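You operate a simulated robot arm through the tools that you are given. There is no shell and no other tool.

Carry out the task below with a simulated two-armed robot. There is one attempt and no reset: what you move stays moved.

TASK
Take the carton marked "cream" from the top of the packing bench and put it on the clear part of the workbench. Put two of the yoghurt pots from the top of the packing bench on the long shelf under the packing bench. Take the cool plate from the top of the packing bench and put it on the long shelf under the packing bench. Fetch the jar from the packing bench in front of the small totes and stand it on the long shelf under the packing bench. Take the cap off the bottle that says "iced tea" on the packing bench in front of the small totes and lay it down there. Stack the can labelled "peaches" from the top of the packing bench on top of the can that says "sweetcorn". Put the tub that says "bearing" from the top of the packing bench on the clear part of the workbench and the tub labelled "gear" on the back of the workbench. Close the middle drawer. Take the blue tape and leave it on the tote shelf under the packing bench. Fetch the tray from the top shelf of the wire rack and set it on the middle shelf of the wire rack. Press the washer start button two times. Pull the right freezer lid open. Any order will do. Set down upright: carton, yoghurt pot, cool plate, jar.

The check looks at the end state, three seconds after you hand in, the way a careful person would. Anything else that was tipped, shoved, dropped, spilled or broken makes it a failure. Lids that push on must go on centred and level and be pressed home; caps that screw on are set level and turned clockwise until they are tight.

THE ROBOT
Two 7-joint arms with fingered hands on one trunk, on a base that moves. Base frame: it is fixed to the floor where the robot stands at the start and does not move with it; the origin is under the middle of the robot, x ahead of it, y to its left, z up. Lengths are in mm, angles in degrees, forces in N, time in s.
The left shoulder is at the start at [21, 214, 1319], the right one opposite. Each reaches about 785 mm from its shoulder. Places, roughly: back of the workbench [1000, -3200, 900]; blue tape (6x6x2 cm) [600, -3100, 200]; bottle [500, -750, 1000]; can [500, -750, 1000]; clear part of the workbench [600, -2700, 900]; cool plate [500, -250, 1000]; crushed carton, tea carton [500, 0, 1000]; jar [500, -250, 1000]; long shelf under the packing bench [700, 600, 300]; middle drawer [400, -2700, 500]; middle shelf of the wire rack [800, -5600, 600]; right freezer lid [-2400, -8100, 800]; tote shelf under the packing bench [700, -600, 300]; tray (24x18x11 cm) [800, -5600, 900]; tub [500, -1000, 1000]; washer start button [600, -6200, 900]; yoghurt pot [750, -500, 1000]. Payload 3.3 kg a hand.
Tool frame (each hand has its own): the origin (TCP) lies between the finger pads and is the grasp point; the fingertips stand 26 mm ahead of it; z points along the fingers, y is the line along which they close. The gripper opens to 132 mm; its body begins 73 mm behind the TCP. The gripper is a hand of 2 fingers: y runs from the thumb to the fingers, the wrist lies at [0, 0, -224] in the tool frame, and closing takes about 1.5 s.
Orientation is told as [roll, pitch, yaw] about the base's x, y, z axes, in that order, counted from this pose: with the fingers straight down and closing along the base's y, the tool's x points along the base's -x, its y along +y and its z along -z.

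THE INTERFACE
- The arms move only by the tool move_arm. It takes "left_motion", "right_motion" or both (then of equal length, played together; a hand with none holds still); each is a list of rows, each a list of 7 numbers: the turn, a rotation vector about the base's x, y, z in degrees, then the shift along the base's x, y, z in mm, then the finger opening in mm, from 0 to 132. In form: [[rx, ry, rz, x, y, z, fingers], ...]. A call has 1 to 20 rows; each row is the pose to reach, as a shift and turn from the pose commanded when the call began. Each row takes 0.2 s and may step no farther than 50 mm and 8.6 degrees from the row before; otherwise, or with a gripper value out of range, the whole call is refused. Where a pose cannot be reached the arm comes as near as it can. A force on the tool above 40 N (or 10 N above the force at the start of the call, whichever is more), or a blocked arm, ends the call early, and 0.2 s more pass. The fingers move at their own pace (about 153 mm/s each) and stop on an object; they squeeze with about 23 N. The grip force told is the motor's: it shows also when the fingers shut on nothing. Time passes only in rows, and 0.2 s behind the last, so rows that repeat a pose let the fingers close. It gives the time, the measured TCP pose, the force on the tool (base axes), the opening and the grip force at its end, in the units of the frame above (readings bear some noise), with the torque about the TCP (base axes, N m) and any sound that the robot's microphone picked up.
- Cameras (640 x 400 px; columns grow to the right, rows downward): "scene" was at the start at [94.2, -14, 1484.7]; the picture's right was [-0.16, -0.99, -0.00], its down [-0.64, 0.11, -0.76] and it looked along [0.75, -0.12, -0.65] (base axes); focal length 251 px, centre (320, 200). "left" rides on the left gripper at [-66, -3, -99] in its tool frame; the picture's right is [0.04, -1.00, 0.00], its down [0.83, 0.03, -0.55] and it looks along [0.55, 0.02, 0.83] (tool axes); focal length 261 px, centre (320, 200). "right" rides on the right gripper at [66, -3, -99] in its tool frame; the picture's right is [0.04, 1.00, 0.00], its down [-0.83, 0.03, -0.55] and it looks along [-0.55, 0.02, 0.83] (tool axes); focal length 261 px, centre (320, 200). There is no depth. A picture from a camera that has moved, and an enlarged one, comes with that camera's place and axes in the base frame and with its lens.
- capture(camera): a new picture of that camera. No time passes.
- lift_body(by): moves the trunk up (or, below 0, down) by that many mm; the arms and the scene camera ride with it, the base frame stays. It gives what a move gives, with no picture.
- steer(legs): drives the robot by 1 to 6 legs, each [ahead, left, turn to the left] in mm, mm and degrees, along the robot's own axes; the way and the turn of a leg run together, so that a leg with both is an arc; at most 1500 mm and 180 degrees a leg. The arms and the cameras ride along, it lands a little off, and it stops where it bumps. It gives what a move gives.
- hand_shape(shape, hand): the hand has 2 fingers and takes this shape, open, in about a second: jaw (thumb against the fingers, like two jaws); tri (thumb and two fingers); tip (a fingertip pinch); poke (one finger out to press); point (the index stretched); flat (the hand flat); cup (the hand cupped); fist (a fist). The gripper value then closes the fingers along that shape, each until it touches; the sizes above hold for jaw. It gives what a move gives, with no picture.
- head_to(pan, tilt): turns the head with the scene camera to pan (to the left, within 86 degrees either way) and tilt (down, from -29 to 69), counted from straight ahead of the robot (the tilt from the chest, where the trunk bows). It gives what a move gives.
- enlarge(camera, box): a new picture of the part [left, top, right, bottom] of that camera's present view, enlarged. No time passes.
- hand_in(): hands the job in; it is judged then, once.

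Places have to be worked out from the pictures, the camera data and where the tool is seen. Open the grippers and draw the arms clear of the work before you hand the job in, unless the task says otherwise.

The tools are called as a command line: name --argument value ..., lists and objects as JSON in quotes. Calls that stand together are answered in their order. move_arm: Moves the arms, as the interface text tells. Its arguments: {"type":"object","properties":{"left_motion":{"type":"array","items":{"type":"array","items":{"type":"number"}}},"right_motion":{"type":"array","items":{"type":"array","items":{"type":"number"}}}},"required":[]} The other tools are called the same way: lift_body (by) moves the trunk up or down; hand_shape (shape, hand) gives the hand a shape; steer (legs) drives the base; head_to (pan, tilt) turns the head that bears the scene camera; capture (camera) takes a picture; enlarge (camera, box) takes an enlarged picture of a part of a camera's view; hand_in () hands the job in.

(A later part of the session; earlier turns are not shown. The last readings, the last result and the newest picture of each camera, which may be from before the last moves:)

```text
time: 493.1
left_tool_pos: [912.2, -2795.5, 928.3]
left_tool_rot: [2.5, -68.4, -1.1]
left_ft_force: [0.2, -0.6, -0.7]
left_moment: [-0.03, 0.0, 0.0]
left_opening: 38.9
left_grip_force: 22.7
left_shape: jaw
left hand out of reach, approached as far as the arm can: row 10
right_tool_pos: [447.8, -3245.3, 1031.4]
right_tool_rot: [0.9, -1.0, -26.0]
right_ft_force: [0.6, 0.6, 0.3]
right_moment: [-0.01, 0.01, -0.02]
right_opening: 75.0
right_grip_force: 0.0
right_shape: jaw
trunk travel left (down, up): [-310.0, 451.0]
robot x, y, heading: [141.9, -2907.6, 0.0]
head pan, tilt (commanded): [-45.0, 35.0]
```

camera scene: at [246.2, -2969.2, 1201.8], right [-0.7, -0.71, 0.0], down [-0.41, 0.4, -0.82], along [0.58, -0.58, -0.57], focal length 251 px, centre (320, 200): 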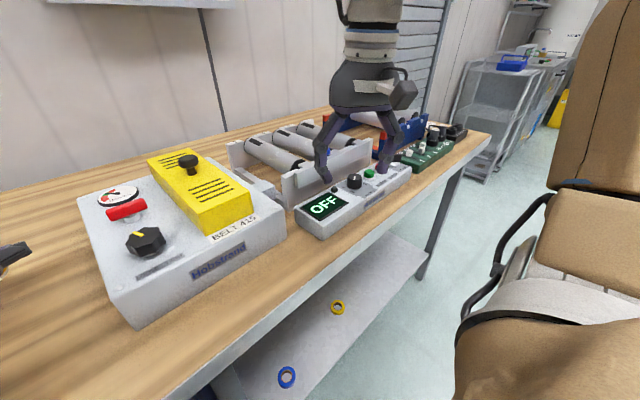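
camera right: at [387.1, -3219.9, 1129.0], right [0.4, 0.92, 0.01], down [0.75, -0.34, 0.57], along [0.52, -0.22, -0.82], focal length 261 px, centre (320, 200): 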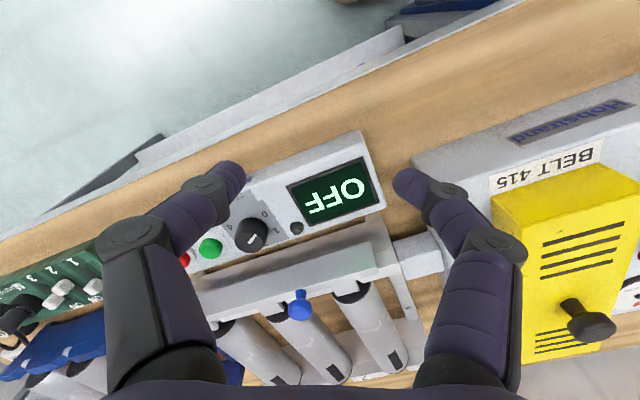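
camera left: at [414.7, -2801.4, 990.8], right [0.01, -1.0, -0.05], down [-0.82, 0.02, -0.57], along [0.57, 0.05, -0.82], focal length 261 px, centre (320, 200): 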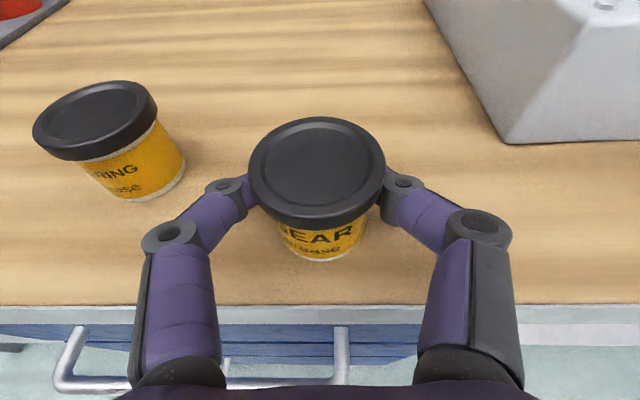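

Reached x≈912. For some more depth I retract the right hand from over the bench, raise the left 80 mm, and lower the trunk another 80 mm.

move_arm --left_motion '[[0, 0, 0, 0, 0, 12, 20], [0, 0, 0, 0, 0, 28, 20], [0, 0, 0, 0, 0, 45, 20], [0, 0, 0, 0, 0, 62, 20], [0, 0, 0, 0, 0, 76, 20], [0, 0, 0, 0, 0, 84, 20]]' --right_motion '[[0, 0, 0, -25, 0, 0, 75], [0, 0, 0, -50, 0, 0, 75], [0, 0, 0, -75, 0, 0, 75], [0, 0, 0, -100, -10, 0, 75], [0, 0, 0, -125, -20, 0, 75], [0, 0, 0, -150, -30, 0, 75]]'

lift_body --by -80

move_arm --left_motion '[[0, 0, 0, 8, 0, 0, 20], [0, 0, 0, 18, 0, 0, 20], [0, 0, 0, 30, 0, 0, 20], [0, 0, 0, 40, 0, 0, 20]]'

```text
time: 494.4
left_tool_pos: [909.8, -2796.0, 1012.8]
left_tool_rot: [2.5, -68.5, -1.1]
left_ft_force: [0.7, -0.9, -0.8]
left_moment: [0.0, 0.0, -0.01]
left_opening: 39.1
left_grip_force: 23.2
left_shape: jaw
right_tool_pos: [295.8, -3279.3, 1031.1]
right_tool_rot: [0.5, -0.8, -25.9]
right_ft_force: [-0.9, 0.0, -0.2]
right_moment: [0.02, -0.01, 0.0]
right_opening: 75.3
right_grip_force: 0.2
right_shape: jaw
trunk travel left (down, up): [-310.0, 451.0]
robot x, y, heading: [142.3, -2907.7, 0.2]
head pan, tilt (commanded): [-45.0, 35.0]
```

```text
time: 495.6
left_tool_pos: [911.8, -2795.9, 931.8]
left_tool_rot: [2.5, -68.4, -1.0]
left_ft_force: [0.2, 0.0, -1.3]
left_moment: [-0.03, 0.02, 0.02]
left_opening: 38.8
left_grip_force: 23.5
left_shape: jaw
right_tool_pos: [294.9, -3277.3, 951.1]
right_tool_rot: [0.5, -0.8, -25.9]
right_ft_force: [-0.6, 0.0, 0.0]
right_moment: [-0.01, 0.01, 0.0]
right_opening: 75.2
right_grip_force: 0.1
right_shape: jaw
trunk travel left (down, up): [-230.0, 531.0]
robot x, y, heading: [138.8, -2907.4, 0.3]
head pan, tilt (commanded): [-45.0, 35.0]
```

```text
time: 496.6
left_tool_pos: [918.6, -2796.2, 931.7]
left_tool_rot: [2.5, -68.5, -1.1]
left_ft_force: [0.2, 0.1, -1.9]
left_moment: [-0.03, -0.01, 0.0]
left_opening: 39.0
left_grip_force: 23.1
left_shape: jaw
left hand out of reach, approached as far as the arm can: row 2, 3, 4
right_tool_pos: [297.6, -3276.6, 951.4]
right_tool_rot: [0.4, -0.8, -25.9]
right_ft_force: [0.6, -0.2, -0.3]
right_moment: [0.01, 0.02, 0.03]
right_opening: 75.1
right_grip_force: 0.2
right_shape: jaw
trunk travel left (down, up): [-230.0, 531.0]
robot x, y, heading: [143.7, -2906.4, 0.4]
head pan, tilt (commanded): [-45.0, 35.0]
```

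Reach ends at ~919; I drive 20 mm closer and set the tub down, then I can nudge it a little further back with closed fingers.

steer --legs '[[20, 0, -0.3]]'

move_arm --left_motion '[[0, 0, 0, 0, 0, -10, 20], [0, 0, 0, 0, 0, -20, 20], [0, 0, 0, 0, 0, -30, 20], [0, 0, 0, 0, 0, -33, 20], [0, 0, 0, 0, 0, -33, 20]]'

move_arm --left_motion '[[0, 0, 0, 0, 0, -3, 20], [0, 0, 0, 0, 0, -6, 20], [0, 0, 0, 0, 0, -6, 20]]'

```text
time: 497.4
left_tool_pos: [939.7, -2801.3, 930.8]
left_tool_rot: [2.5, -68.5, -1.4]
left_ft_force: [1.0, -0.3, -0.9]
left_moment: [-0.01, 0.02, 0.02]
left_opening: 38.7
left_grip_force: 22.7
left_shape: jaw
right_tool_pos: [313.8, -3278.0, 951.7]
right_tool_rot: [0.4, -0.7, -26.1]
right_ft_force: [0.5, 1.0, 0.6]
right_moment: [-0.01, 0.04, -0.04]
right_opening: 75.1
right_grip_force: 0.1
right_shape: jaw
trunk travel left (down, up): [-230.0, 531.0]
robot x, y, heading: [161.8, -2907.6, -0.2]
head pan, tilt (commanded): [-45.0, 35.0]
```

```text
time: 498.6
left_tool_pos: [938.5, -2799.4, 898.7]
left_tool_rot: [2.6, -68.4, -1.3]
left_ft_force: [0.6, -0.4, -2.1]
left_moment: [0.0, -0.01, -0.01]
left_opening: 38.6
left_grip_force: 23.4
left_shape: jaw
right_tool_pos: [313.8, -3278.0, 952.0]
right_tool_rot: [0.5, -0.8, -26.1]
right_ft_force: [0.2, -0.6, -0.5]
right_moment: [0.0, 0.02, -0.02]
right_opening: 75.2
right_grip_force: 0.0
right_shape: jaw
trunk travel left (down, up): [-230.0, 531.0]
robot x, y, heading: [163.2, -2907.2, -0.3]
head pan, tilt (commanded): [-45.0, 35.0]
```

```text
time: 499.4
left_tool_pos: [936.9, -2798.8, 892.0]
left_tool_rot: [2.5, -68.5, -1.3]
left_ft_force: [0.3, 0.2, -0.4]
left_moment: [-0.01, 0.0, 0.0]
left_opening: 38.4
left_grip_force: 23.0
left_shape: jaw
right_tool_pos: [314.4, -3278.7, 952.2]
right_tool_rot: [0.5, -0.8, -26.2]
right_ft_force: [-1.1, 0.0, -0.4]
right_moment: [-0.03, 0.03, 0.01]
right_opening: 75.3
right_grip_force: 0.1
right_shape: jaw
trunk travel left (down, up): [-230.0, 531.0]
robot x, y, heading: [160.4, -2908.3, -0.0]
head pan, tilt (commanded): [-45.0, 35.0]
```

move_arm --left_motion '[[0, 0, 0, 0, 0, -2, 20], [0, 0, 0, 0, 0, -4, 20], [0, 0, 0, 0, 0, -4, 20]]'

capture --camera "left"

```text
time: 500.2
left_tool_pos: [938.0, -2800.1, 892.1]
left_tool_rot: [2.3, -68.6, -1.0]
left_ft_force: [3.3, -0.7, 13.0]
left_moment: [0.0, -0.17, 0.0]
left_opening: 38.9
left_grip_force: 22.9
left_shape: jaw
right_tool_pos: [312.8, -3278.1, 951.6]
right_tool_rot: [0.5, -0.7, -26.2]
right_ft_force: [-0.3, 0.0, 0.4]
right_moment: [0.03, -0.02, 0.01]
right_opening: 74.9
right_grip_force: 0.1
right_shape: jaw
trunk travel left (down, up): [-230.0, 531.0]
robot x, y, heading: [162.3, -2905.5, -0.4]
head pan, tilt (commanded): [-45.0, 35.0]
```

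```text
taken
camera left: at [870.2, -2804.6, 989.5], right [0.0, -1.0, -0.05], down [-0.82, 0.03, -0.57], along [0.58, 0.04, -0.82], focal length 261 px, centre (320, 200)
```

left: 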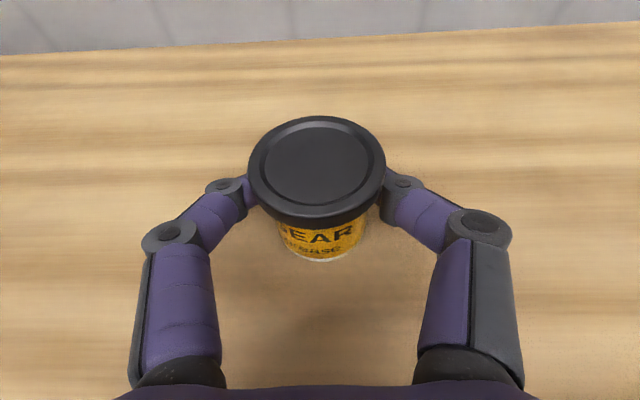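

Contact (13 N). I release, draw back, close the fingers, and nudge the tub ~40 mm further.

move_arm --left_motion '[[0, 0, 0, 0, 0, 2, 46], [0, 0, 0, 0, 0, 2, 58], [0, 0, 0, 0, 0, 2, 72], [0, 0, 0, 0, 0, 2, 80], [0, 0, 0, -15, 0, 4, 80], [0, 0, 0, -40, 0, 6, 80], [0, 0, 0, -70, 0, 6, 80], [0, 0, 0, -85, 0, 6, 50], [0, 0, 0, -85, 0, 6, 10], [0, 0, 0, -85, 0, 6, 0], [0, 0, 0, -85, 0, 6, 0]]'

capture --camera "left"

```text
time: 502.6
left_tool_pos: [854.7, -2799.3, 894.2]
left_tool_rot: [2.3, -68.4, -1.3]
left_ft_force: [-0.3, -0.9, 0.4]
left_moment: [-0.03, 0.01, -0.01]
left_opening: 0.0
left_grip_force: 23.0
left_shape: jaw
right_tool_pos: [314.1, -3278.4, 951.3]
right_tool_rot: [0.4, -0.7, -26.2]
right_ft_force: [-0.6, -0.2, -1.1]
right_moment: [-0.01, 0.01, -0.01]
right_opening: 75.0
right_grip_force: 0.1
right_shape: jaw
trunk travel left (down, up): [-230.0, 531.0]
robot x, y, heading: [164.1, -2905.7, -0.1]
head pan, tilt (commanded): [-45.0, 35.0]
```

```text
taken
camera left: at [786.3, -2805.4, 992.2], right [0.0, -1.0, -0.05], down [-0.82, 0.03, -0.57], along [0.57, 0.05, -0.82], focal length 261 px, centre (320, 200)
```

left: 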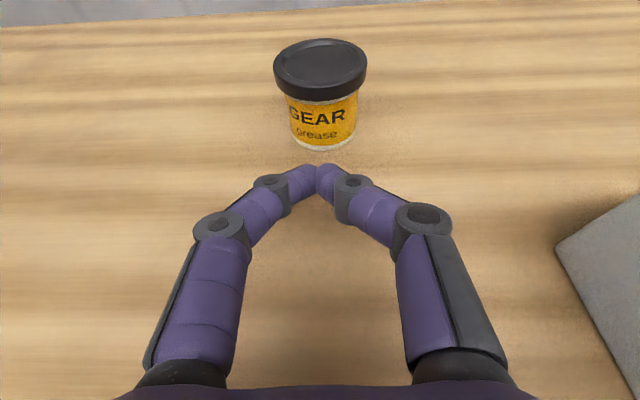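

I push the tub gently backward, low on its body.

move_arm --left_motion '[[0, 0, 0, 15, 0, -4, 0], [0, 0, 0, 28, 0, -4, 0], [0, 0, 0, 38, 0, -4, 0], [0, 0, 0, 46, 0, -4, 0], [0, 0, 0, 54, 0, -4, 0], [0, 0, 0, 62, 0, -4, 0], [0, 0, 0, 70, 0, -4, 0], [0, 0, 0, 77, 0, -4, 0], [0, 0, 0, 83, 0, -4, 0]]'

capture --camera "left"

```text
time: 504.6
left_tool_pos: [937.0, -2801.1, 890.0]
left_tool_rot: [2.5, -68.4, -1.4]
left_ft_force: [0.5, -0.2, 0.4]
left_moment: [0.02, 0.0, -0.02]
left_opening: 0.0
left_grip_force: 22.7
left_shape: jaw
right_tool_pos: [314.8, -3278.2, 951.2]
right_tool_rot: [0.5, -0.8, -26.3]
right_ft_force: [-0.1, 0.4, -0.4]
right_moment: [-0.01, -0.01, -0.02]
right_opening: 74.9
right_grip_force: 0.1
right_shape: jaw
trunk travel left (down, up): [-230.0, 531.0]
robot x, y, heading: [163.1, -2908.0, 0.1]
head pan, tilt (commanded): [-45.0, 35.0]
```

```text
taken
camera left: at [869.1, -2806.2, 988.8], right [0.0, -1.0, -0.05], down [-0.82, 0.03, -0.57], along [0.57, 0.05, -0.82], focal length 261 px, centre (320, 200)
```

left: 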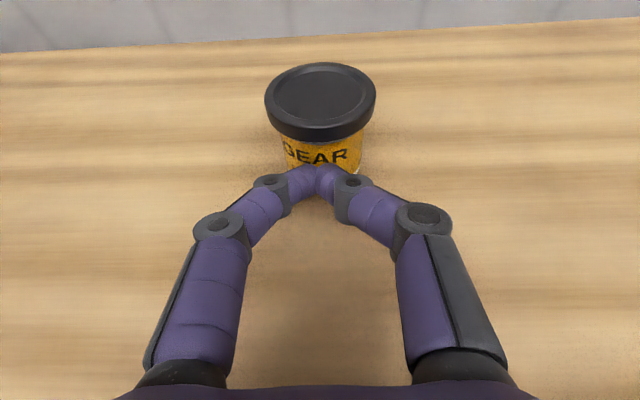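

The tub stands at about x 988. I also nudge it sideways toward the middle of the back strip, pushing from its left.

move_arm --left_motion '[[0, 0, 0, -20, 0, 3, 0], [0, 0, 0, -45, 5, 3, 0], [0, 0, 0, -45, 40, 3, 0], [0, 0, 0, -45, 66, 3, 0], [0, 0, 0, -20, 66, 0, 0], [0, 0, 0, 0, 66, 0, 0], [0, 0, 0, 2, 54, 0, 0], [0, 0, 0, 2, 42, 0, 0], [0, 0, 0, 2, 30, 0, 0], [0, 0, 0, 2, 18, 0, 0], [0, 0, 0, 2, 6, 0, 0], [0, 0, 0, 2, -6, 0, 0], [0, 0, 0, 2, -18, 0, 0], [0, 0, 0, 2, -30, 0, 0], [0, 0, 0, 2, -42, 0, 0], [0, 0, 0, 2, -54, 0, 0]]'

capture --camera "left"

```text
time: 508.0
left_tool_pos: [926.8, -2843.0, 905.9]
left_tool_rot: [2.4, -68.6, -1.4]
left_ft_force: [0.1, -0.3, -0.3]
left_moment: [0.0, 0.01, 0.02]
left_opening: 0.2
left_grip_force: 23.5
left_shape: jaw
left hand out of reach, approached as far as the arm can: row 14, 15, 16
right_tool_pos: [313.3, -3278.5, 951.3]
right_tool_rot: [0.5, -0.8, -26.2]
right_ft_force: [0.0, -0.1, 0.0]
right_moment: [-0.01, 0.0, -0.03]
right_opening: 75.1
right_grip_force: 0.1
right_shape: jaw
trunk travel left (down, up): [-230.0, 531.0]
robot x, y, heading: [161.2, -2909.9, 0.0]
head pan, tilt (commanded): [-45.0, 35.0]
```

```text
taken
camera left: at [858.7, -2846.8, 1003.5], right [0.0, -1.0, -0.05], down [-0.82, 0.03, -0.57], along [0.57, 0.04, -0.82], focal length 261 px, centre (320, 200)
```

left: 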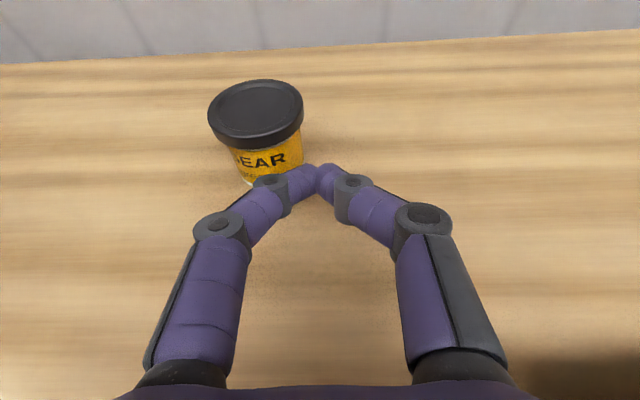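

The fingers slid past; the tub stays at (985, −2800), well at the back – I leave it. Next the blue tape on the lower shelf. I retract the left arm and back away.

move_arm --left_motion '[[0, 0, 0, -40, 10, 5, 0], [0, 0, 0, -85, 20, 10, 0], [0, 0, 0, -130, 30, 20, 0], [0, 0, 0, -175, 40, 35, 0], [0, 0, 0, -220, 40, 55, 0], [0, 0, 0, -260, 40, 80, 0], [0, 0, 0, -300, 40, 100, 0]]'

steer --legs '[[-370, 0, 0]]'

move_arm --left_motion '[[0, 0, 8, -10, 20, 0, 0], [0, 0, 16, -20, 45, 0, 0], [0, 0, 24, -30, 70, 0, 0], [0, 0, 32, -45, 100, -10, 0], [0, 0, 40, -60, 130, -20, 0], [0, 0, 48, -80, 160, -30, 0], [0, 0, 56, -100, 190, -40, 0], [0, 0, 64, -120, 220, -50, 0], [0, 0, 70, -140, 250, -60, 0]]' --right_motion '[[0, 0, -6, 5, 0, 0, 84], [0, 0, -12, 10, 0, 0, 84], [0, 0, -18, 15, 0, 0, 84], [0, 0, -24, 20, 0, 0, 84], [0, 0, -30, 25, 0, 0, 84], [0, 0, -36, 30, 0, 0, 84], [0, 0, -42, 35, 0, 0, 84], [0, 0, -48, 40, 0, 0, 84], [0, 0, -54, 45, 0, 0, 84]]'

lift_body --by -230

```text
time: 509.6
left_tool_pos: [625.1, -2799.6, 1006.7]
left_tool_rot: [2.5, -68.4, -1.2]
left_ft_force: [-0.9, 0.4, 0.5]
left_moment: [-0.01, 0.01, 0.0]
left_opening: 0.0
left_grip_force: 23.5
left_shape: jaw
right_tool_pos: [314.6, -3278.5, 951.1]
right_tool_rot: [0.6, -0.9, -26.2]
right_ft_force: [0.6, -0.1, 0.3]
right_moment: [0.01, -0.03, 0.0]
right_opening: 75.1
right_grip_force: 0.0
right_shape: jaw
trunk travel left (down, up): [-230.0, 531.0]
robot x, y, heading: [161.4, -2906.0, -0.2]
head pan, tilt (commanded): [-45.0, 35.0]
```

```text
time: 512.0
left_tool_pos: [256.5, -2798.6, 1006.5]
left_tool_rot: [2.6, -68.4, -1.5]
left_ft_force: [0.5, 0.2, -0.7]
left_moment: [-0.02, 0.01, 0.0]
left_opening: 0.0
left_grip_force: 23.3
left_shape: jaw
right_tool_pos: [-56.7, -3277.8, 951.3]
right_tool_rot: [0.5, -0.7, -26.3]
right_ft_force: [-0.6, 0.2, 0.3]
right_moment: [-0.02, 0.01, -0.03]
right_opening: 75.0
right_grip_force: 0.1
right_shape: jaw
trunk travel left (down, up): [-230.0, 531.0]
robot x, y, heading: [-206.5, -2905.6, -0.2]
head pan, tilt (commanded): [-45.0, 35.0]
```

```text
time: 514.0
left_tool_pos: [122.6, -2544.9, 928.5]
left_tool_rot: [2.4, -68.4, 68.8]
left_ft_force: [0.1, 0.0, 0.6]
left_moment: [0.02, 0.01, 0.01]
left_opening: 0.1
left_grip_force: 23.4
left_shape: jaw
left hand out of reach, approached as far as the arm can: row 2, 3, 4, 5, 6, 7, 8, 9
right_tool_pos: [-11.3, -3276.2, 952.2]
right_tool_rot: [0.5, -0.8, -80.4]
right_ft_force: [-0.5, 0.7, 0.0]
right_moment: [0.03, 0.01, 0.01]
right_opening: 83.5
right_grip_force: 0.0
right_shape: jaw
trunk travel left (down, up): [-230.0, 531.0]
robot x, y, heading: [-206.7, -2910.6, -0.3]
head pan, tilt (commanded): [-45.0, 35.0]
```

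```text
time: 516.4
left_tool_pos: [161.7, -2548.4, 618.5]
left_tool_rot: [32.3, -59.3, 41.7]
left_ft_force: [0.1, 0.5, 0.3]
left_moment: [-0.01, 0.01, 0.02]
left_opening: 0.0
left_grip_force: 23.1
left_shape: jaw
right_tool_pos: [10.4, -3276.6, 705.8]
right_tool_rot: [-6.0, 0.3, -80.3]
right_ft_force: [0.3, -0.6, 0.0]
right_moment: [-0.01, -0.04, -0.04]
right_opening: 83.3
right_grip_force: 0.1
right_shape: jaw
trunk travel left (down, up): [0.0, 761.0]
robot x, y, heading: [-205.4, -2906.1, -0.5]
head pan, tilt (commanded): [-45.0, 35.0]
```

The trunk is lowest now. I look at the lower shelf and tape.

head_to --pan -18 --tilt 35

capture --camera "scene"

```text
time: 517.3
left_tool_pos: [161.6, -2548.2, 617.6]
left_tool_rot: [32.2, -59.2, 41.7]
left_ft_force: [0.0, -0.6, -0.2]
left_moment: [-0.03, 0.0, 0.01]
left_opening: 0.0
left_grip_force: 22.7
left_shape: jaw
right_tool_pos: [10.7, -3276.8, 706.2]
right_tool_rot: [-5.9, 0.4, -80.3]
right_ft_force: [-1.2, 0.1, 0.8]
right_moment: [0.0, -0.02, -0.02]
right_opening: 83.4
right_grip_force: 0.0
right_shape: jaw
trunk travel left (down, up): [0.0, 761.0]
robot x, y, heading: [-209.6, -2907.4, 0.1]
head pan, tilt (commanded): [-18.0, 35.0]
```

```text
taken
camera scene: at [20.1, -2934.2, 878.9], right [-0.31, -0.95, 0.0], down [-0.54, 0.18, -0.82], along [0.78, -0.26, -0.57], focal length 251 px, centre (320, 200)
```

scene: 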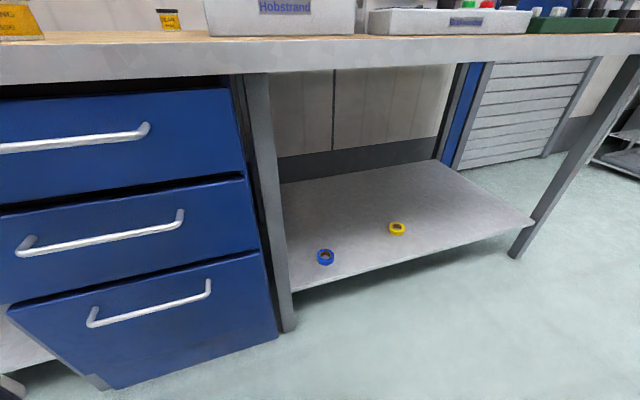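

The tape is at about (603, −3145) on a shelf whose front edge is at x≈508, z≈190. I pull the left hand further back, and stretch the right hand down and forward in free space to check the reach.

move_arm --left_motion '[[0, 0, 0, -30, 20, 0, 0], [0, 0, 0, -60, 40, 0, 0], [0, 0, 0, -90, 60, 0, 0], [0, 0, 0, -120, 80, 0, 0], [0, 0, 0, -150, 100, 0, 0], [0, 0, 0, -150, 100, 0, 0], [0, 0, 0, -150, 100, 0, 0], [0, 0, 0, -150, 100, 0, 0], [0, 0, 0, -150, 100, 0, 0], [0, 0, 0, -150, 100, 0, 0], [0, 0, 0, -150, 100, 0, 0], [0, 0, 0, -150, 100, 0, 0]]' --right_motion '[[0, 1, 0, 25, 0, -40, 84], [0, 2, 0, 50, 0, -80, 84], [0, 3, 0, 75, 0, -120, 84], [0, 4, 0, 100, 0, -160, 84], [0, 5, 0, 125, 0, -200, 84], [0, 6, 0, 150, 0, -240, 84], [0, 6, 0, 175, 0, -280, 84], [0, 6, 0, 195, 0, -320, 84], [0, 6, 0, 215, 0, -360, 84], [0, 6, 0, 235, 0, -400, 84], [0, 6, 0, 250, 0, -430, 84], [0, 6, 0, 265, 0, -452, 84]]'

head_to --pan -50 --tilt 30

capture --camera "scene"

```text
time: 519.9
left_tool_pos: [163.9, -2511.3, 605.6]
left_tool_rot: [32.3, -59.2, 41.7]
left_ft_force: [0.2, -0.5, -0.7]
left_moment: [-0.03, -0.01, -0.02]
left_opening: 0.0
left_grip_force: 23.1
left_shape: jaw
left hand out of reach, approached as far as the arm can: row 1, 2, 3, 4, 5, 6, 7, 8, 9, 10, 11, 12
right_tool_pos: [253.3, -3284.8, 274.3]
right_tool_rot: [-11.7, 1.5, -80.4]
right_ft_force: [0.6, -0.4, 0.3]
right_moment: [0.03, 0.01, 0.02]
right_opening: 83.3
right_grip_force: 0.1
right_shape: jaw
right hand out of reach, approached as far as the arm can: row 11, 12
trunk travel left (down, up): [0.0, 761.0]
robot x, y, heading: [-206.0, -2902.5, -0.3]
head pan, tilt (commanded): [-18.0, 35.0]
```

```text
time: 520.9
left_tool_pos: [163.6, -2511.6, 605.4]
left_tool_rot: [32.3, -59.1, 41.7]
left_ft_force: [0.1, -0.3, -0.1]
left_moment: [-0.01, -0.02, -0.02]
left_opening: 0.0
left_grip_force: 22.9
left_shape: jaw
right_tool_pos: [254.9, -3283.0, 274.2]
right_tool_rot: [-11.8, 1.4, -80.4]
right_ft_force: [0.1, 0.1, -0.2]
right_moment: [-0.01, -0.04, 0.01]
right_opening: 83.8
right_grip_force: 0.1
right_shape: jaw
trunk travel left (down, up): [0.0, 761.0]
robot x, y, heading: [-208.1, -2907.3, -0.1]
head pan, tilt (commanded): [-50.0, 30.0]
```

```text
taken
camera scene: at [-5.5, -2976.1, 886.6], right [-0.77, -0.64, 0.0], down [-0.32, 0.38, -0.87], along [0.55, -0.67, -0.5], focal length 251 px, centre (320, 200)
```

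scene: 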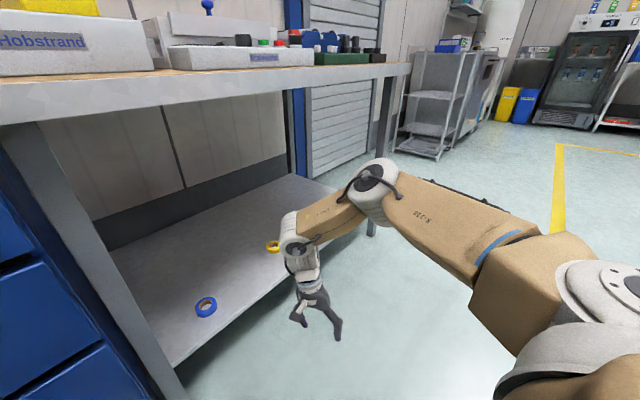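

The elbow is low (z≈676), good. I straighten the hand, turn it so the fingers close along y, and then lean it slightly forward to gain reach.

move_arm --right_motion '[[0, -6, 0, 0, 0, 0, 84], [0, -11.8, 0, 0, 0, 0, 84]]'

move_arm --right_motion '[[0, 0, 8, 0, 0, 0, 84], [0, 0, 16, 0, 0, 0, 84], [0, 0, 24, 0, 0, 0, 84], [0, 0, 32, 0, 0, 0, 84], [0, 0, 40, 0, 0, 0, 84], [0, 0, 48, 0, 0, 0, 84], [0, 0, 56, 0, 0, 0, 84], [0, 0, 64, 0, 0, 0, 84], [0, 0, 72, 0, 0, 0, 84], [0, 0, 80, 0, 0, 0, 84]]'

move_arm --right_motion '[[0, -7, 0, 15, 0, -5, 84], [0, -14, 0, 32, 0, -12, 84], [0, -20, 0, 48, 0, -20, 84], [0, -20, 0, 60, 0, -24, 84]]'

```text
time: 521.5
left_tool_pos: [163.0, -2509.4, 605.5]
left_tool_rot: [32.3, -59.1, 41.7]
left_ft_force: [-0.1, 0.0, 0.4]
left_moment: [-0.01, 0.01, -0.04]
left_opening: 0.0
left_grip_force: 22.6
left_shape: jaw
right_tool_pos: [253.2, -3284.2, 274.2]
right_tool_rot: [-0.2, -0.6, -80.3]
right_ft_force: [0.4, -0.1, 0.0]
right_moment: [-0.01, 0.0, 0.03]
right_opening: 83.5
right_grip_force: 0.1
right_shape: jaw
trunk travel left (down, up): [0.0, 761.0]
robot x, y, heading: [-208.1, -2904.5, -0.2]
head pan, tilt (commanded): [-50.0, 30.0]
```

```text
time: 523.7
left_tool_pos: [163.3, -2511.1, 606.0]
left_tool_rot: [32.3, -59.1, 41.6]
left_ft_force: [-0.3, -0.4, -0.4]
left_moment: [0.06, 0.0, 0.02]
left_opening: 0.0
left_grip_force: 23.3
left_shape: jaw
right_tool_pos: [252.8, -3284.3, 274.3]
right_tool_rot: [-0.1, -0.7, -0.1]
right_ft_force: [-0.7, -0.1, 0.2]
right_moment: [0.05, 0.02, -0.01]
right_opening: 83.5
right_grip_force: 0.1
right_shape: jaw
trunk travel left (down, up): [0.0, 761.0]
robot x, y, heading: [-205.8, -2906.8, -0.4]
head pan, tilt (commanded): [-50.0, 30.0]
```

```text
time: 524.7
left_tool_pos: [163.1, -2509.8, 606.6]
left_tool_rot: [32.3, -59.1, 41.7]
left_ft_force: [0.3, -1.1, -0.1]
left_moment: [0.0, 0.01, 0.01]
left_opening: 0.1
left_grip_force: 23.0
left_shape: jaw
right_tool_pos: [313.5, -3283.8, 250.4]
right_tool_rot: [-0.2, -20.7, -0.3]
right_ft_force: [0.5, 0.7, -1.0]
right_moment: [0.0, 0.01, -0.01]
right_opening: 83.7
right_grip_force: 0.1
right_shape: jaw
trunk travel left (down, up): [0.0, 761.0]
robot x, y, heading: [-206.2, -2904.5, -0.3]
head pan, tilt (commanded): [-50.0, 30.0]
```

The right hand is ready at reach distance. To keep the left arm clear of the drawers, I lower it to hang vertically close to the robot.

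move_arm --left_motion '[[-7.8, 1.6, 0, -14, -8, -36, 0], [-15.6, 3.3, 0, -28, -16, -73, 0], [-23.4, 4.9, 0, -42, -24, -110, 0], [-31.2, 6.6, 0, -58, -32, -147, 0], [-39, 8.2, 0, -74, -40, -185, 0], [-46.8, 9.9, 0, -90, -48, -223, 0], [-54.6, 11.5, 0, -105, -56, -262, 0], [-62.4, 13.2, 0, -119, -65, -300, 0]]'

steer --legs '[[0, 139, 0.3]]'

head_to --pan 40 --tilt 40

capture --camera "scene"

```text
time: 526.5
left_tool_pos: [42.1, -2573.2, 302.9]
left_tool_rot: [0.0, -0.7, 60.3]
left_ft_force: [-0.1, 0.2, -0.1]
left_moment: [0.03, -0.03, 0.01]
left_opening: 0.1
left_grip_force: 23.2
left_shape: jaw
left hand out of reach, approached as far as the arm can: row 1, 2, 3, 4, 5, 6, 7
right_tool_pos: [314.3, -3285.1, 251.7]
right_tool_rot: [-0.1, -20.6, -0.4]
right_ft_force: [0.2, -0.2, -0.6]
right_moment: [0.02, -0.01, 0.0]
right_opening: 83.5
right_grip_force: 0.1
right_shape: jaw
trunk travel left (down, up): [0.0, 761.0]
robot x, y, heading: [-206.6, -2907.2, -0.4]
head pan, tilt (commanded): [-50.0, 30.0]
```

```text
time: 527.8
left_tool_pos: [41.8, -2432.3, 302.8]
left_tool_rot: [0.1, -0.5, 60.5]
left_ft_force: [-0.3, 0.3, 0.3]
left_moment: [0.01, -0.02, 0.0]
left_opening: 0.1
left_grip_force: 23.1
left_shape: jaw
right_tool_pos: [315.1, -3142.3, 250.9]
right_tool_rot: [-0.2, -20.5, -0.1]
right_ft_force: [0.8, -0.3, 0.0]
right_moment: [0.02, -0.04, 0.01]
right_opening: 83.7
right_grip_force: 0.1
right_shape: jaw
trunk travel left (down, up): [0.0, 761.0]
robot x, y, heading: [-209.3, -2765.5, -0.1]
head pan, tilt (commanded): [-50.0, 30.0]
```

```text
time: 529.4
left_tool_pos: [40.7, -2432.5, 303.1]
left_tool_rot: [0.1, -0.5, 60.7]
left_ft_force: [0.7, 0.1, -0.9]
left_moment: [0.03, -0.01, -0.03]
left_opening: 0.2
left_grip_force: 22.6
left_shape: jaw
right_tool_pos: [315.9, -3141.7, 251.4]
right_tool_rot: [-0.1, -20.7, 0.0]
right_ft_force: [-0.3, -0.6, 0.8]
right_moment: [0.0, 0.02, 0.02]
right_opening: 83.4
right_grip_force: 0.1
right_shape: jaw
trunk travel left (down, up): [0.0, 761.0]
robot x, y, heading: [-206.8, -2764.5, -0.1]
head pan, tilt (commanded): [40.0, 40.0]
```

```text
taken
camera scene: at [2.1, -2711.5, 871.3], right [0.64, -0.77, 0.0], down [-0.49, -0.41, -0.77], along [0.59, 0.49, -0.64], focal length 251 px, centre (320, 200)
```

scene: 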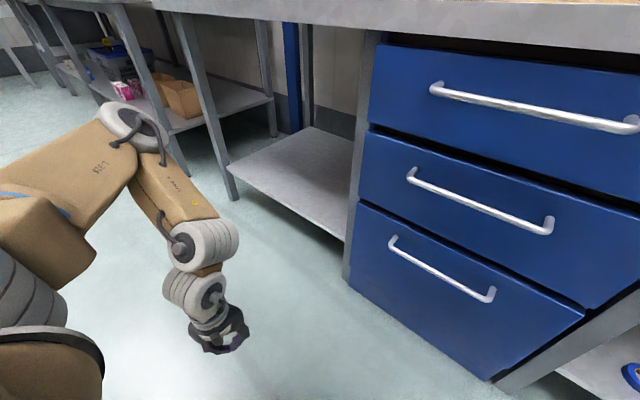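

The left arm is clear. I drive forward 200 mm and check the right hand's view of the tape.

steer --legs '[[200, 0, 0]]'

head_to --pan -45 --tilt 35

capture --camera "scene"

capture --camera "right"

```text
time: 531.0
left_tool_pos: [240.2, -2433.6, 302.3]
left_tool_rot: [0.1, -0.6, 60.5]
left_ft_force: [-0.6, 0.0, 0.3]
left_moment: [0.0, 0.01, 0.02]
left_opening: 0.1
left_grip_force: 22.5
left_shape: jaw
right_tool_pos: [513.9, -3141.9, 251.3]
right_tool_rot: [-0.1, -20.5, -0.2]
right_ft_force: [-0.2, -0.2, 0.0]
right_moment: [-0.02, -0.01, 0.01]
right_opening: 83.7
right_grip_force: 0.1
right_shape: jaw
trunk travel left (down, up): [0.0, 761.0]
robot x, y, heading: [-10.8, -2767.3, -0.2]
head pan, tilt (commanded): [40.0, 40.0]
```

```text
time: 532.6
left_tool_pos: [239.2, -2433.8, 302.2]
left_tool_rot: [0.1, -0.5, 60.5]
left_ft_force: [-0.5, 0.6, -0.6]
left_moment: [0.01, 0.02, 0.02]
left_opening: 0.1
left_grip_force: 23.0
left_shape: jaw
right_tool_pos: [514.4, -3142.5, 251.5]
right_tool_rot: [-0.2, -20.6, -0.2]
right_ft_force: [-0.1, -0.2, 0.0]
right_moment: [0.01, -0.01, 0.02]
right_opening: 83.7
right_grip_force: 0.1
right_shape: jaw
trunk travel left (down, up): [0.0, 761.0]
robot x, y, heading: [-6.5, -2766.3, -0.3]
head pan, tilt (commanded): [-45.0, 35.0]
```

```text
taken
camera scene: at [197.7, -2828.9, 878.8], right [-0.71, -0.71, 0.0], down [-0.41, 0.41, -0.82], along [0.58, -0.58, -0.57], focal length 251 px, centre (320, 200)
```

scene: 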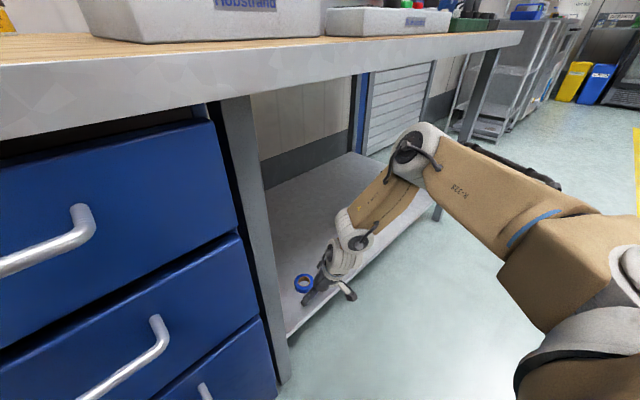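

```text
taken
camera right: at [418.6, -3144.7, 320.3], right [-0.03, 1.0, -0.02], down [0.58, 0.03, 0.81], along [0.81, 0.02, -0.59], focal length 261 px, centre (320, 200)
```

right: 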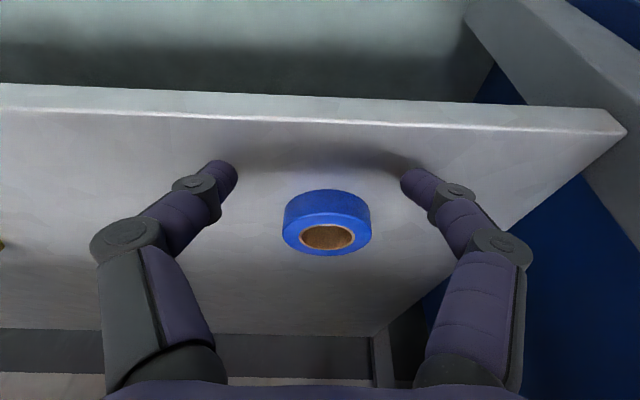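

The tape lies straight ahead at (600, −3134). I drive 84 mm more, shift 8 mm left, and lower.

steer --legs '[[84, 0, 0.2]]'

move_arm --right_motion '[[0, 0, 0, 0, 4, 0, 84], [0, 0, 0, 0, 7, -10, 84], [0, 0, 0, 0, 7, -20, 84]]'

capture --camera "right"

```text
time: 533.7
left_tool_pos: [322.3, -2432.1, 303.4]
left_tool_rot: [0.1, -0.5, 60.7]
left_ft_force: [-0.8, -0.3, 0.4]
left_moment: [0.0, 0.0, -0.03]
left_opening: 0.1
left_grip_force: 23.2
left_shape: jaw
right_tool_pos: [599.3, -3141.0, 252.3]
right_tool_rot: [-0.1, -20.6, 0.0]
right_ft_force: [-0.4, 0.9, 0.1]
right_moment: [0.0, 0.05, 0.0]
right_opening: 83.1
right_grip_force: 0.0
right_shape: jaw
trunk travel left (down, up): [0.0, 761.0]
robot x, y, heading: [75.8, -2766.8, 0.0]
head pan, tilt (commanded): [-45.0, 35.0]
```

```text
time: 534.4
left_tool_pos: [321.8, -2432.5, 303.1]
left_tool_rot: [0.0, -0.5, 60.7]
left_ft_force: [0.4, 0.8, 0.6]
left_moment: [0.0, 0.0, 0.05]
left_opening: 0.0
left_grip_force: 22.8
left_shape: jaw
right_tool_pos: [602.9, -3133.1, 244.4]
right_tool_rot: [0.0, -21.5, -0.1]
right_ft_force: [-6.3, -1.7, 32.8]
right_moment: [0.32, 0.03, -0.01]
right_opening: 79.7
right_grip_force: 0.1
right_shape: jaw
trunk travel left (down, up): [0.0, 761.0]
robot x, y, heading: [75.4, -2768.1, 0.0]
head pan, tilt (commanded): [-45.0, 35.0]
stopped in row 3 (right hand): the force on the tool passed its limit at 50 N (the readings are from after the stop); the commanded pose is now the measured one
```

```text
taken
camera right: at [506.3, -3134.7, 312.7], right [-0.04, 1.0, -0.02], down [0.57, 0.03, 0.82], along [0.82, 0.02, -0.57], focal length 261 px, centre (320, 200)
```

right: 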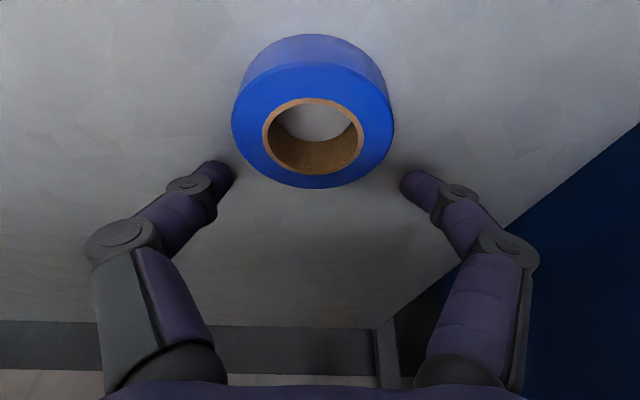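

The fingertips touched the shelf (its top is at z≈221), and the tape is nearer, at (561, −3136). I raise a little and move back 41 mm.

move_arm --right_motion '[[0, 0, 0, 0, 0, 8, 84], [0, 0, 0, -14, -1, 8, 84], [0, 0, 0, -28, -2, 8, 84], [0, 0, 0, -41, -3, 7, 84], [0, 0, 0, -41, -3, 5, 84]]'

capture --camera "right"

```text
time: 535.6
left_tool_pos: [321.4, -2432.6, 302.5]
left_tool_rot: [-0.1, -0.5, 60.6]
left_ft_force: [0.6, 0.4, -0.2]
left_moment: [0.0, -0.03, 0.02]
left_opening: 0.2
left_grip_force: 22.9
left_shape: jaw
right_tool_pos: [559.5, -3135.0, 246.4]
right_tool_rot: [0.0, -21.0, 0.0]
right_ft_force: [-2.3, -0.7, 6.9]
right_moment: [0.34, 0.03, 0.09]
right_opening: 82.9
right_grip_force: 0.1
right_shape: jaw
trunk travel left (down, up): [0.0, 761.0]
robot x, y, heading: [79.3, -2765.5, 0.4]
head pan, tilt (commanded): [-45.0, 35.0]
```

```text
taken
camera right: at [463.6, -3137.9, 314.9], right [-0.04, 1.0, -0.01], down [0.58, 0.03, 0.82], along [0.81, 0.02, -0.58], focal length 261 px, centre (320, 200)
```

right: 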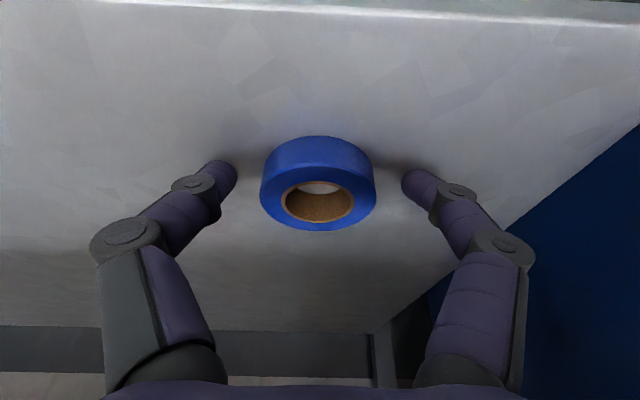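

The tape is now centred between the fingers. I close on it and lift slowly.

move_arm --right_motion '[[0, 0, 0, 0, 0, 1, 66], [0, 0, 0, 0, 0, 1, 56], [0, 0, 0, 0, 0, 1, 46], [0, 0, 0, 0, 0, 1, 30], [0, 0, 0, 0, 0, 1, 20], [0, 0, 0, 0, 0, 1, 20], [0, 0, 0, 0, 0, 5, 20], [0, 0, 0, 0, 0, 12, 20], [0, 0, 0, 0, 0, 22, 20]]'

capture --camera "right"

```text
time: 537.6
left_tool_pos: [322.7, -2432.2, 302.2]
left_tool_rot: [0.1, -0.5, 60.8]
left_ft_force: [0.0, 0.3, -0.3]
left_moment: [-0.01, 0.0, -0.02]
left_opening: 0.2
left_grip_force: 22.6
left_shape: jaw
right_tool_pos: [558.9, -3136.0, 268.4]
right_tool_rot: [0.1, -21.0, -0.2]
right_ft_force: [-1.0, 0.1, -0.4]
right_moment: [0.01, -0.04, 0.03]
right_opening: 4.5
right_grip_force: 23.1
right_shape: jaw
trunk travel left (down, up): [0.0, 761.0]
robot x, y, heading: [71.5, -2766.3, 0.1]
head pan, tilt (commanded): [-45.0, 35.0]
```

```text
taken
camera right: at [463.5, -3138.7, 336.7], right [-0.04, 1.0, -0.01], down [0.58, 0.03, 0.81], along [0.81, 0.02, -0.58], focal length 261 px, centre (320, 200)
```

right: 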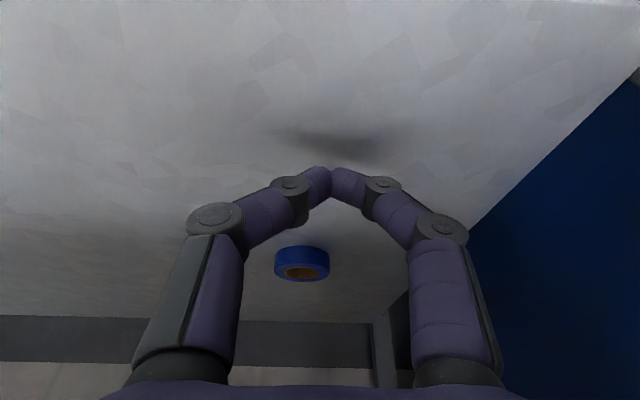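

The tape squeezed out forward to about (713, −3150). I'll instead pinch its rim with one finger inside the hole. First I pitch the hand to −40° and reach further in, staying above it.

move_arm --right_motion '[[0, -5, 0, 15, 0, 10, 40], [0, -10, 0, 32, 0, 15, 60], [0, -15, 0, 50, 0, 20, 60], [0, -19, 0, 68, 0, 22, 60], [0, -19, 0, 85, 0, 22, 60]]'

capture --camera "right"

```text
time: 538.8
left_tool_pos: [322.4, -2432.0, 302.8]
left_tool_rot: [0.1, -0.4, 60.7]
left_ft_force: [0.5, 0.2, 0.1]
left_moment: [0.03, 0.03, -0.01]
left_opening: 0.0
left_grip_force: 23.7
left_shape: jaw
right_tool_pos: [644.6, -3136.3, 289.2]
right_tool_rot: [0.0, -40.1, -0.2]
right_ft_force: [0.4, 0.3, 0.0]
right_moment: [-0.01, 0.0, 0.03]
right_opening: 59.5
right_grip_force: 0.1
right_shape: jaw
trunk travel left (down, up): [0.0, 761.0]
robot x, y, heading: [75.3, -2767.1, -0.0]
head pan, tilt (commanded): [-45.0, 35.0]
```

```text
taken
camera right: at [531.6, -3139.1, 322.6], right [-0.03, 1.0, -0.03], down [0.28, 0.03, 0.96], along [0.96, 0.02, -0.28], focal length 261 px, centre (320, 200)
```

right: 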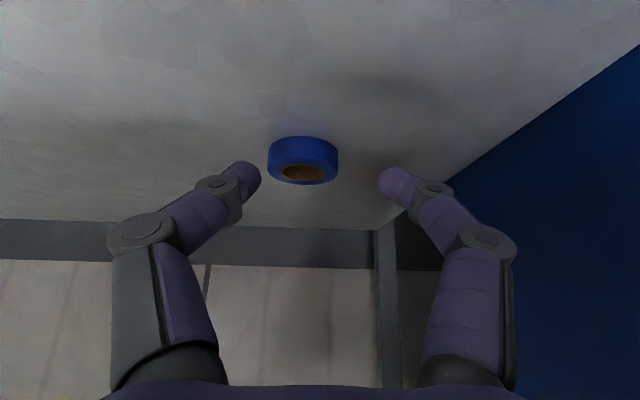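

The tape is at about (727, −3149). I drive 30 mm further and position the fingers so one will enter the hole (TCP target (710, −3123), opening 44).

steer --legs '[[30, 0, 0]]'

move_arm --right_motion '[[0, 0, 0, 12, 4, -4, 44], [0, 0, 0, 24, 9, -9, 44], [0, 0, 0, 34, 13, -14, 44], [0, 0, 0, 34, 13, -14, 44]]'

capture --camera "right"

```text
time: 539.6
left_tool_pos: [352.8, -2433.4, 303.2]
left_tool_rot: [0.2, -0.4, 60.6]
left_ft_force: [0.3, -0.1, 0.3]
left_moment: [0.01, 0.01, 0.01]
left_opening: 0.0
left_grip_force: 23.4
left_shape: jaw
right_tool_pos: [672.8, -3136.0, 288.3]
right_tool_rot: [0.0, -40.0, -0.1]
right_ft_force: [-0.8, 0.7, -1.0]
right_moment: [0.0, 0.02, 0.0]
right_opening: 59.6
right_grip_force: 0.0
right_shape: jaw
trunk travel left (down, up): [0.0, 761.0]
robot x, y, heading: [101.4, -2766.7, 0.3]
head pan, tilt (commanded): [-45.0, 35.0]
```

```text
time: 540.6
left_tool_pos: [352.4, -2433.1, 302.5]
left_tool_rot: [0.1, -0.4, 60.6]
left_ft_force: [1.0, 0.1, -0.8]
left_moment: [0.0, 0.01, -0.02]
left_opening: 0.1
left_grip_force: 22.6
left_shape: jaw
right_tool_pos: [709.7, -3123.5, 276.4]
right_tool_rot: [0.0, -40.0, 0.0]
right_ft_force: [-1.0, 0.5, -0.1]
right_moment: [0.01, -0.01, 0.02]
right_opening: 44.3
right_grip_force: 0.1
right_shape: jaw
trunk travel left (down, up): [0.0, 761.0]
robot x, y, heading: [102.1, -2765.4, -0.1]
head pan, tilt (commanded): [-45.0, 35.0]
```

```text
taken
camera right: at [596.6, -3125.8, 309.2], right [-0.03, 1.0, -0.03], down [0.28, 0.03, 0.96], along [0.96, 0.02, -0.28], focal length 261 px, centre (320, 200)
```

right: 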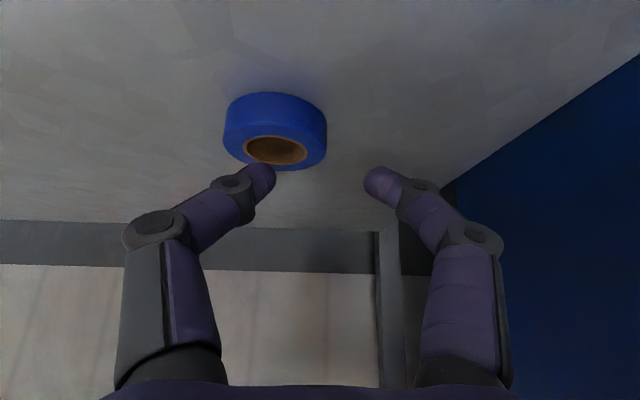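

Computed: hole centre (732, −3149), hole ≈36 mm. I adjust 6 mm forward, 1.5 mm left and lower so the one finger enters the hole.

move_arm --right_motion '[[0, 0, 0, 6, 1.5, 0, 44], [0, 0, 0, 6, 1.5, -10, 44], [0, 0, 0, 6, 1.5, -20, 44], [0, 0, 0, 6, 1.5, -28, 44]]'

capture --camera "right"

```text
time: 541.6
left_tool_pos: [353.6, -2433.2, 303.7]
left_tool_rot: [0.1, -0.5, 60.6]
left_ft_force: [0.9, 0.2, -0.3]
left_moment: [0.04, 0.03, -0.02]
left_opening: 0.0
left_grip_force: 23.0
left_shape: jaw
right_tool_pos: [707.6, -3126.2, 264.8]
right_tool_rot: [0.0, -40.0, -0.1]
right_ft_force: [-0.4, 0.0, 0.5]
right_moment: [0.02, -0.03, 0.02]
right_opening: 44.1
right_grip_force: 0.1
right_shape: jaw
right hand out of reach, approached as far as the arm can: row 3, 4
trunk travel left (down, up): [0.0, 761.0]
robot x, y, heading: [105.5, -2765.7, 0.2]
head pan, tilt (commanded): [-45.0, 35.0]
```

```text
taken
camera right: at [595.5, -3128.4, 298.2], right [-0.03, 1.0, -0.03], down [0.28, 0.03, 0.96], along [0.96, 0.02, -0.28], focal length 261 px, centre (320, 200)
```

right: 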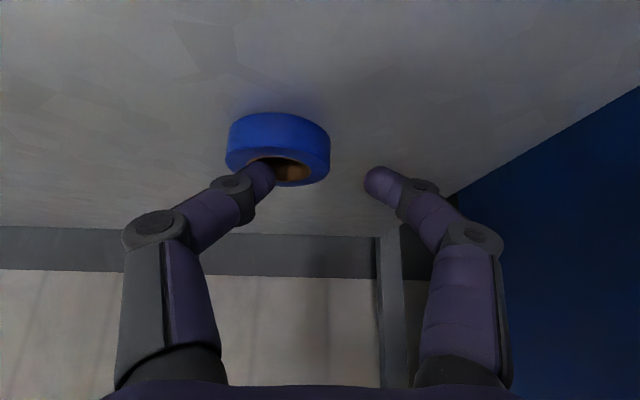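

I'm at the reach limit; I pull the left hand back a bit and drive 25 mm further.

move_arm --left_motion '[[0, 0, 0, -10, 15, 0, 0], [0, 0, 0, -20, 30, 0, 0], [0, 0, 0, -30, 45, 0, 0]]' --right_motion '[[0, 0, 0, 0, 1, 4, 44], [0, 0, 0, 0, 2, 8, 44], [0, 0, 0, 0, 2, 8, 44]]'

steer --legs '[[22, 0, 0]]'

capture --camera "right"

```text
time: 542.4
left_tool_pos: [322.5, -2387.4, 304.2]
left_tool_rot: [0.1, -0.5, 60.7]
left_ft_force: [-0.2, 0.0, 0.4]
left_moment: [0.02, 0.0, -0.01]
left_opening: 0.0
left_grip_force: 22.9
left_shape: jaw
right_tool_pos: [708.8, -3124.2, 273.5]
right_tool_rot: [0.0, -40.0, -0.3]
right_ft_force: [0.2, -0.3, -0.6]
right_moment: [-0.02, 0.0, 0.03]
right_opening: 44.2
right_grip_force: 0.1
right_shape: jaw
trunk travel left (down, up): [0.0, 761.0]
robot x, y, heading: [110.3, -2768.5, 0.1]
head pan, tilt (commanded): [-45.0, 35.0]
```

```text
time: 543.2
left_tool_pos: [343.6, -2386.4, 304.6]
left_tool_rot: [0.2, -0.4, 60.7]
left_ft_force: [0.0, 0.4, 0.0]
left_moment: [0.03, -0.01, -0.02]
left_opening: 0.2
left_grip_force: 23.7
left_shape: jaw
right_tool_pos: [731.2, -3124.0, 273.1]
right_tool_rot: [-0.1, -40.0, -0.1]
right_ft_force: [0.0, 0.2, 0.1]
right_moment: [0.01, -0.02, 0.04]
right_opening: 44.4
right_grip_force: 0.0
right_shape: jaw
trunk travel left (down, up): [0.0, 761.0]
robot x, y, heading: [130.4, -2765.8, 0.2]
head pan, tilt (commanded): [-45.0, 35.0]
```

```text
taken
camera right: at [618.4, -3126.7, 306.3], right [-0.03, 1.0, -0.03], down [0.28, 0.03, 0.96], along [0.96, 0.02, -0.28], focal length 261 px, centre (320, 200)
```

right: 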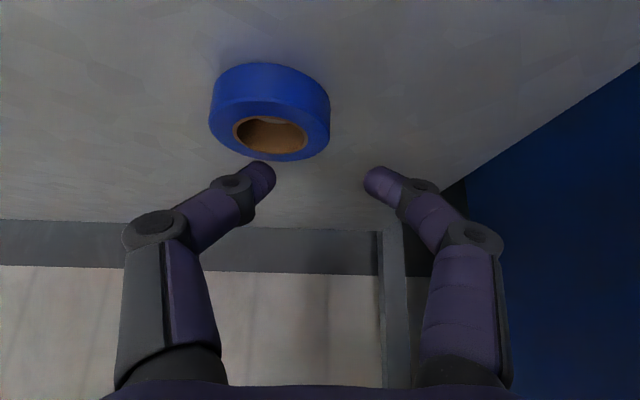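

Now with reach to spare: shift −16 mm in x, then lower into the hole.

move_arm --right_motion '[[0, 0, 0, -8, 1, 0, 44], [0, 0, 0, -15, 1.5, 0, 44], [0, 0, 0, -15, 1.5, -9, 44], [0, 0, 0, -15, 1.5, -18, 44], [0, 0, 0, -15, 1.5, -25, 44]]'

capture --camera "right"

```text
time: 544.4
left_tool_pos: [343.7, -2386.9, 303.9]
left_tool_rot: [0.0, -0.5, 60.7]
left_ft_force: [-0.3, -0.1, 0.0]
left_moment: [-0.01, 0.01, 0.01]
left_opening: 0.1
left_grip_force: 22.5
left_shape: jaw
right_tool_pos: [713.3, -3125.7, 258.4]
right_tool_rot: [0.1, -40.0, -0.1]
right_ft_force: [2.5, 0.6, 2.4]
right_moment: [-0.06, -0.05, 0.04]
right_opening: 44.0
right_grip_force: 0.0
right_shape: jaw
right hand out of reach, approached as far as the arm can: row 4, 5
trunk travel left (down, up): [0.0, 761.0]
robot x, y, heading: [128.3, -2764.5, 0.2]
head pan, tilt (commanded): [-45.0, 35.0]
```

```text
taken
camera right: at [600.7, -3127.9, 292.1], right [-0.03, 1.0, -0.03], down [0.28, 0.03, 0.96], along [0.96, 0.02, -0.28], focal length 261 px, centre (320, 200)
```

right: 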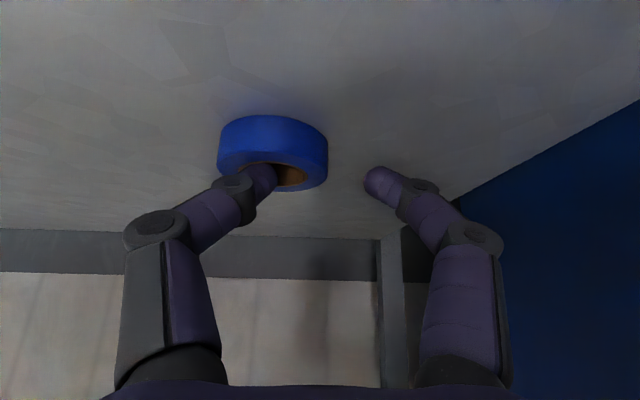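

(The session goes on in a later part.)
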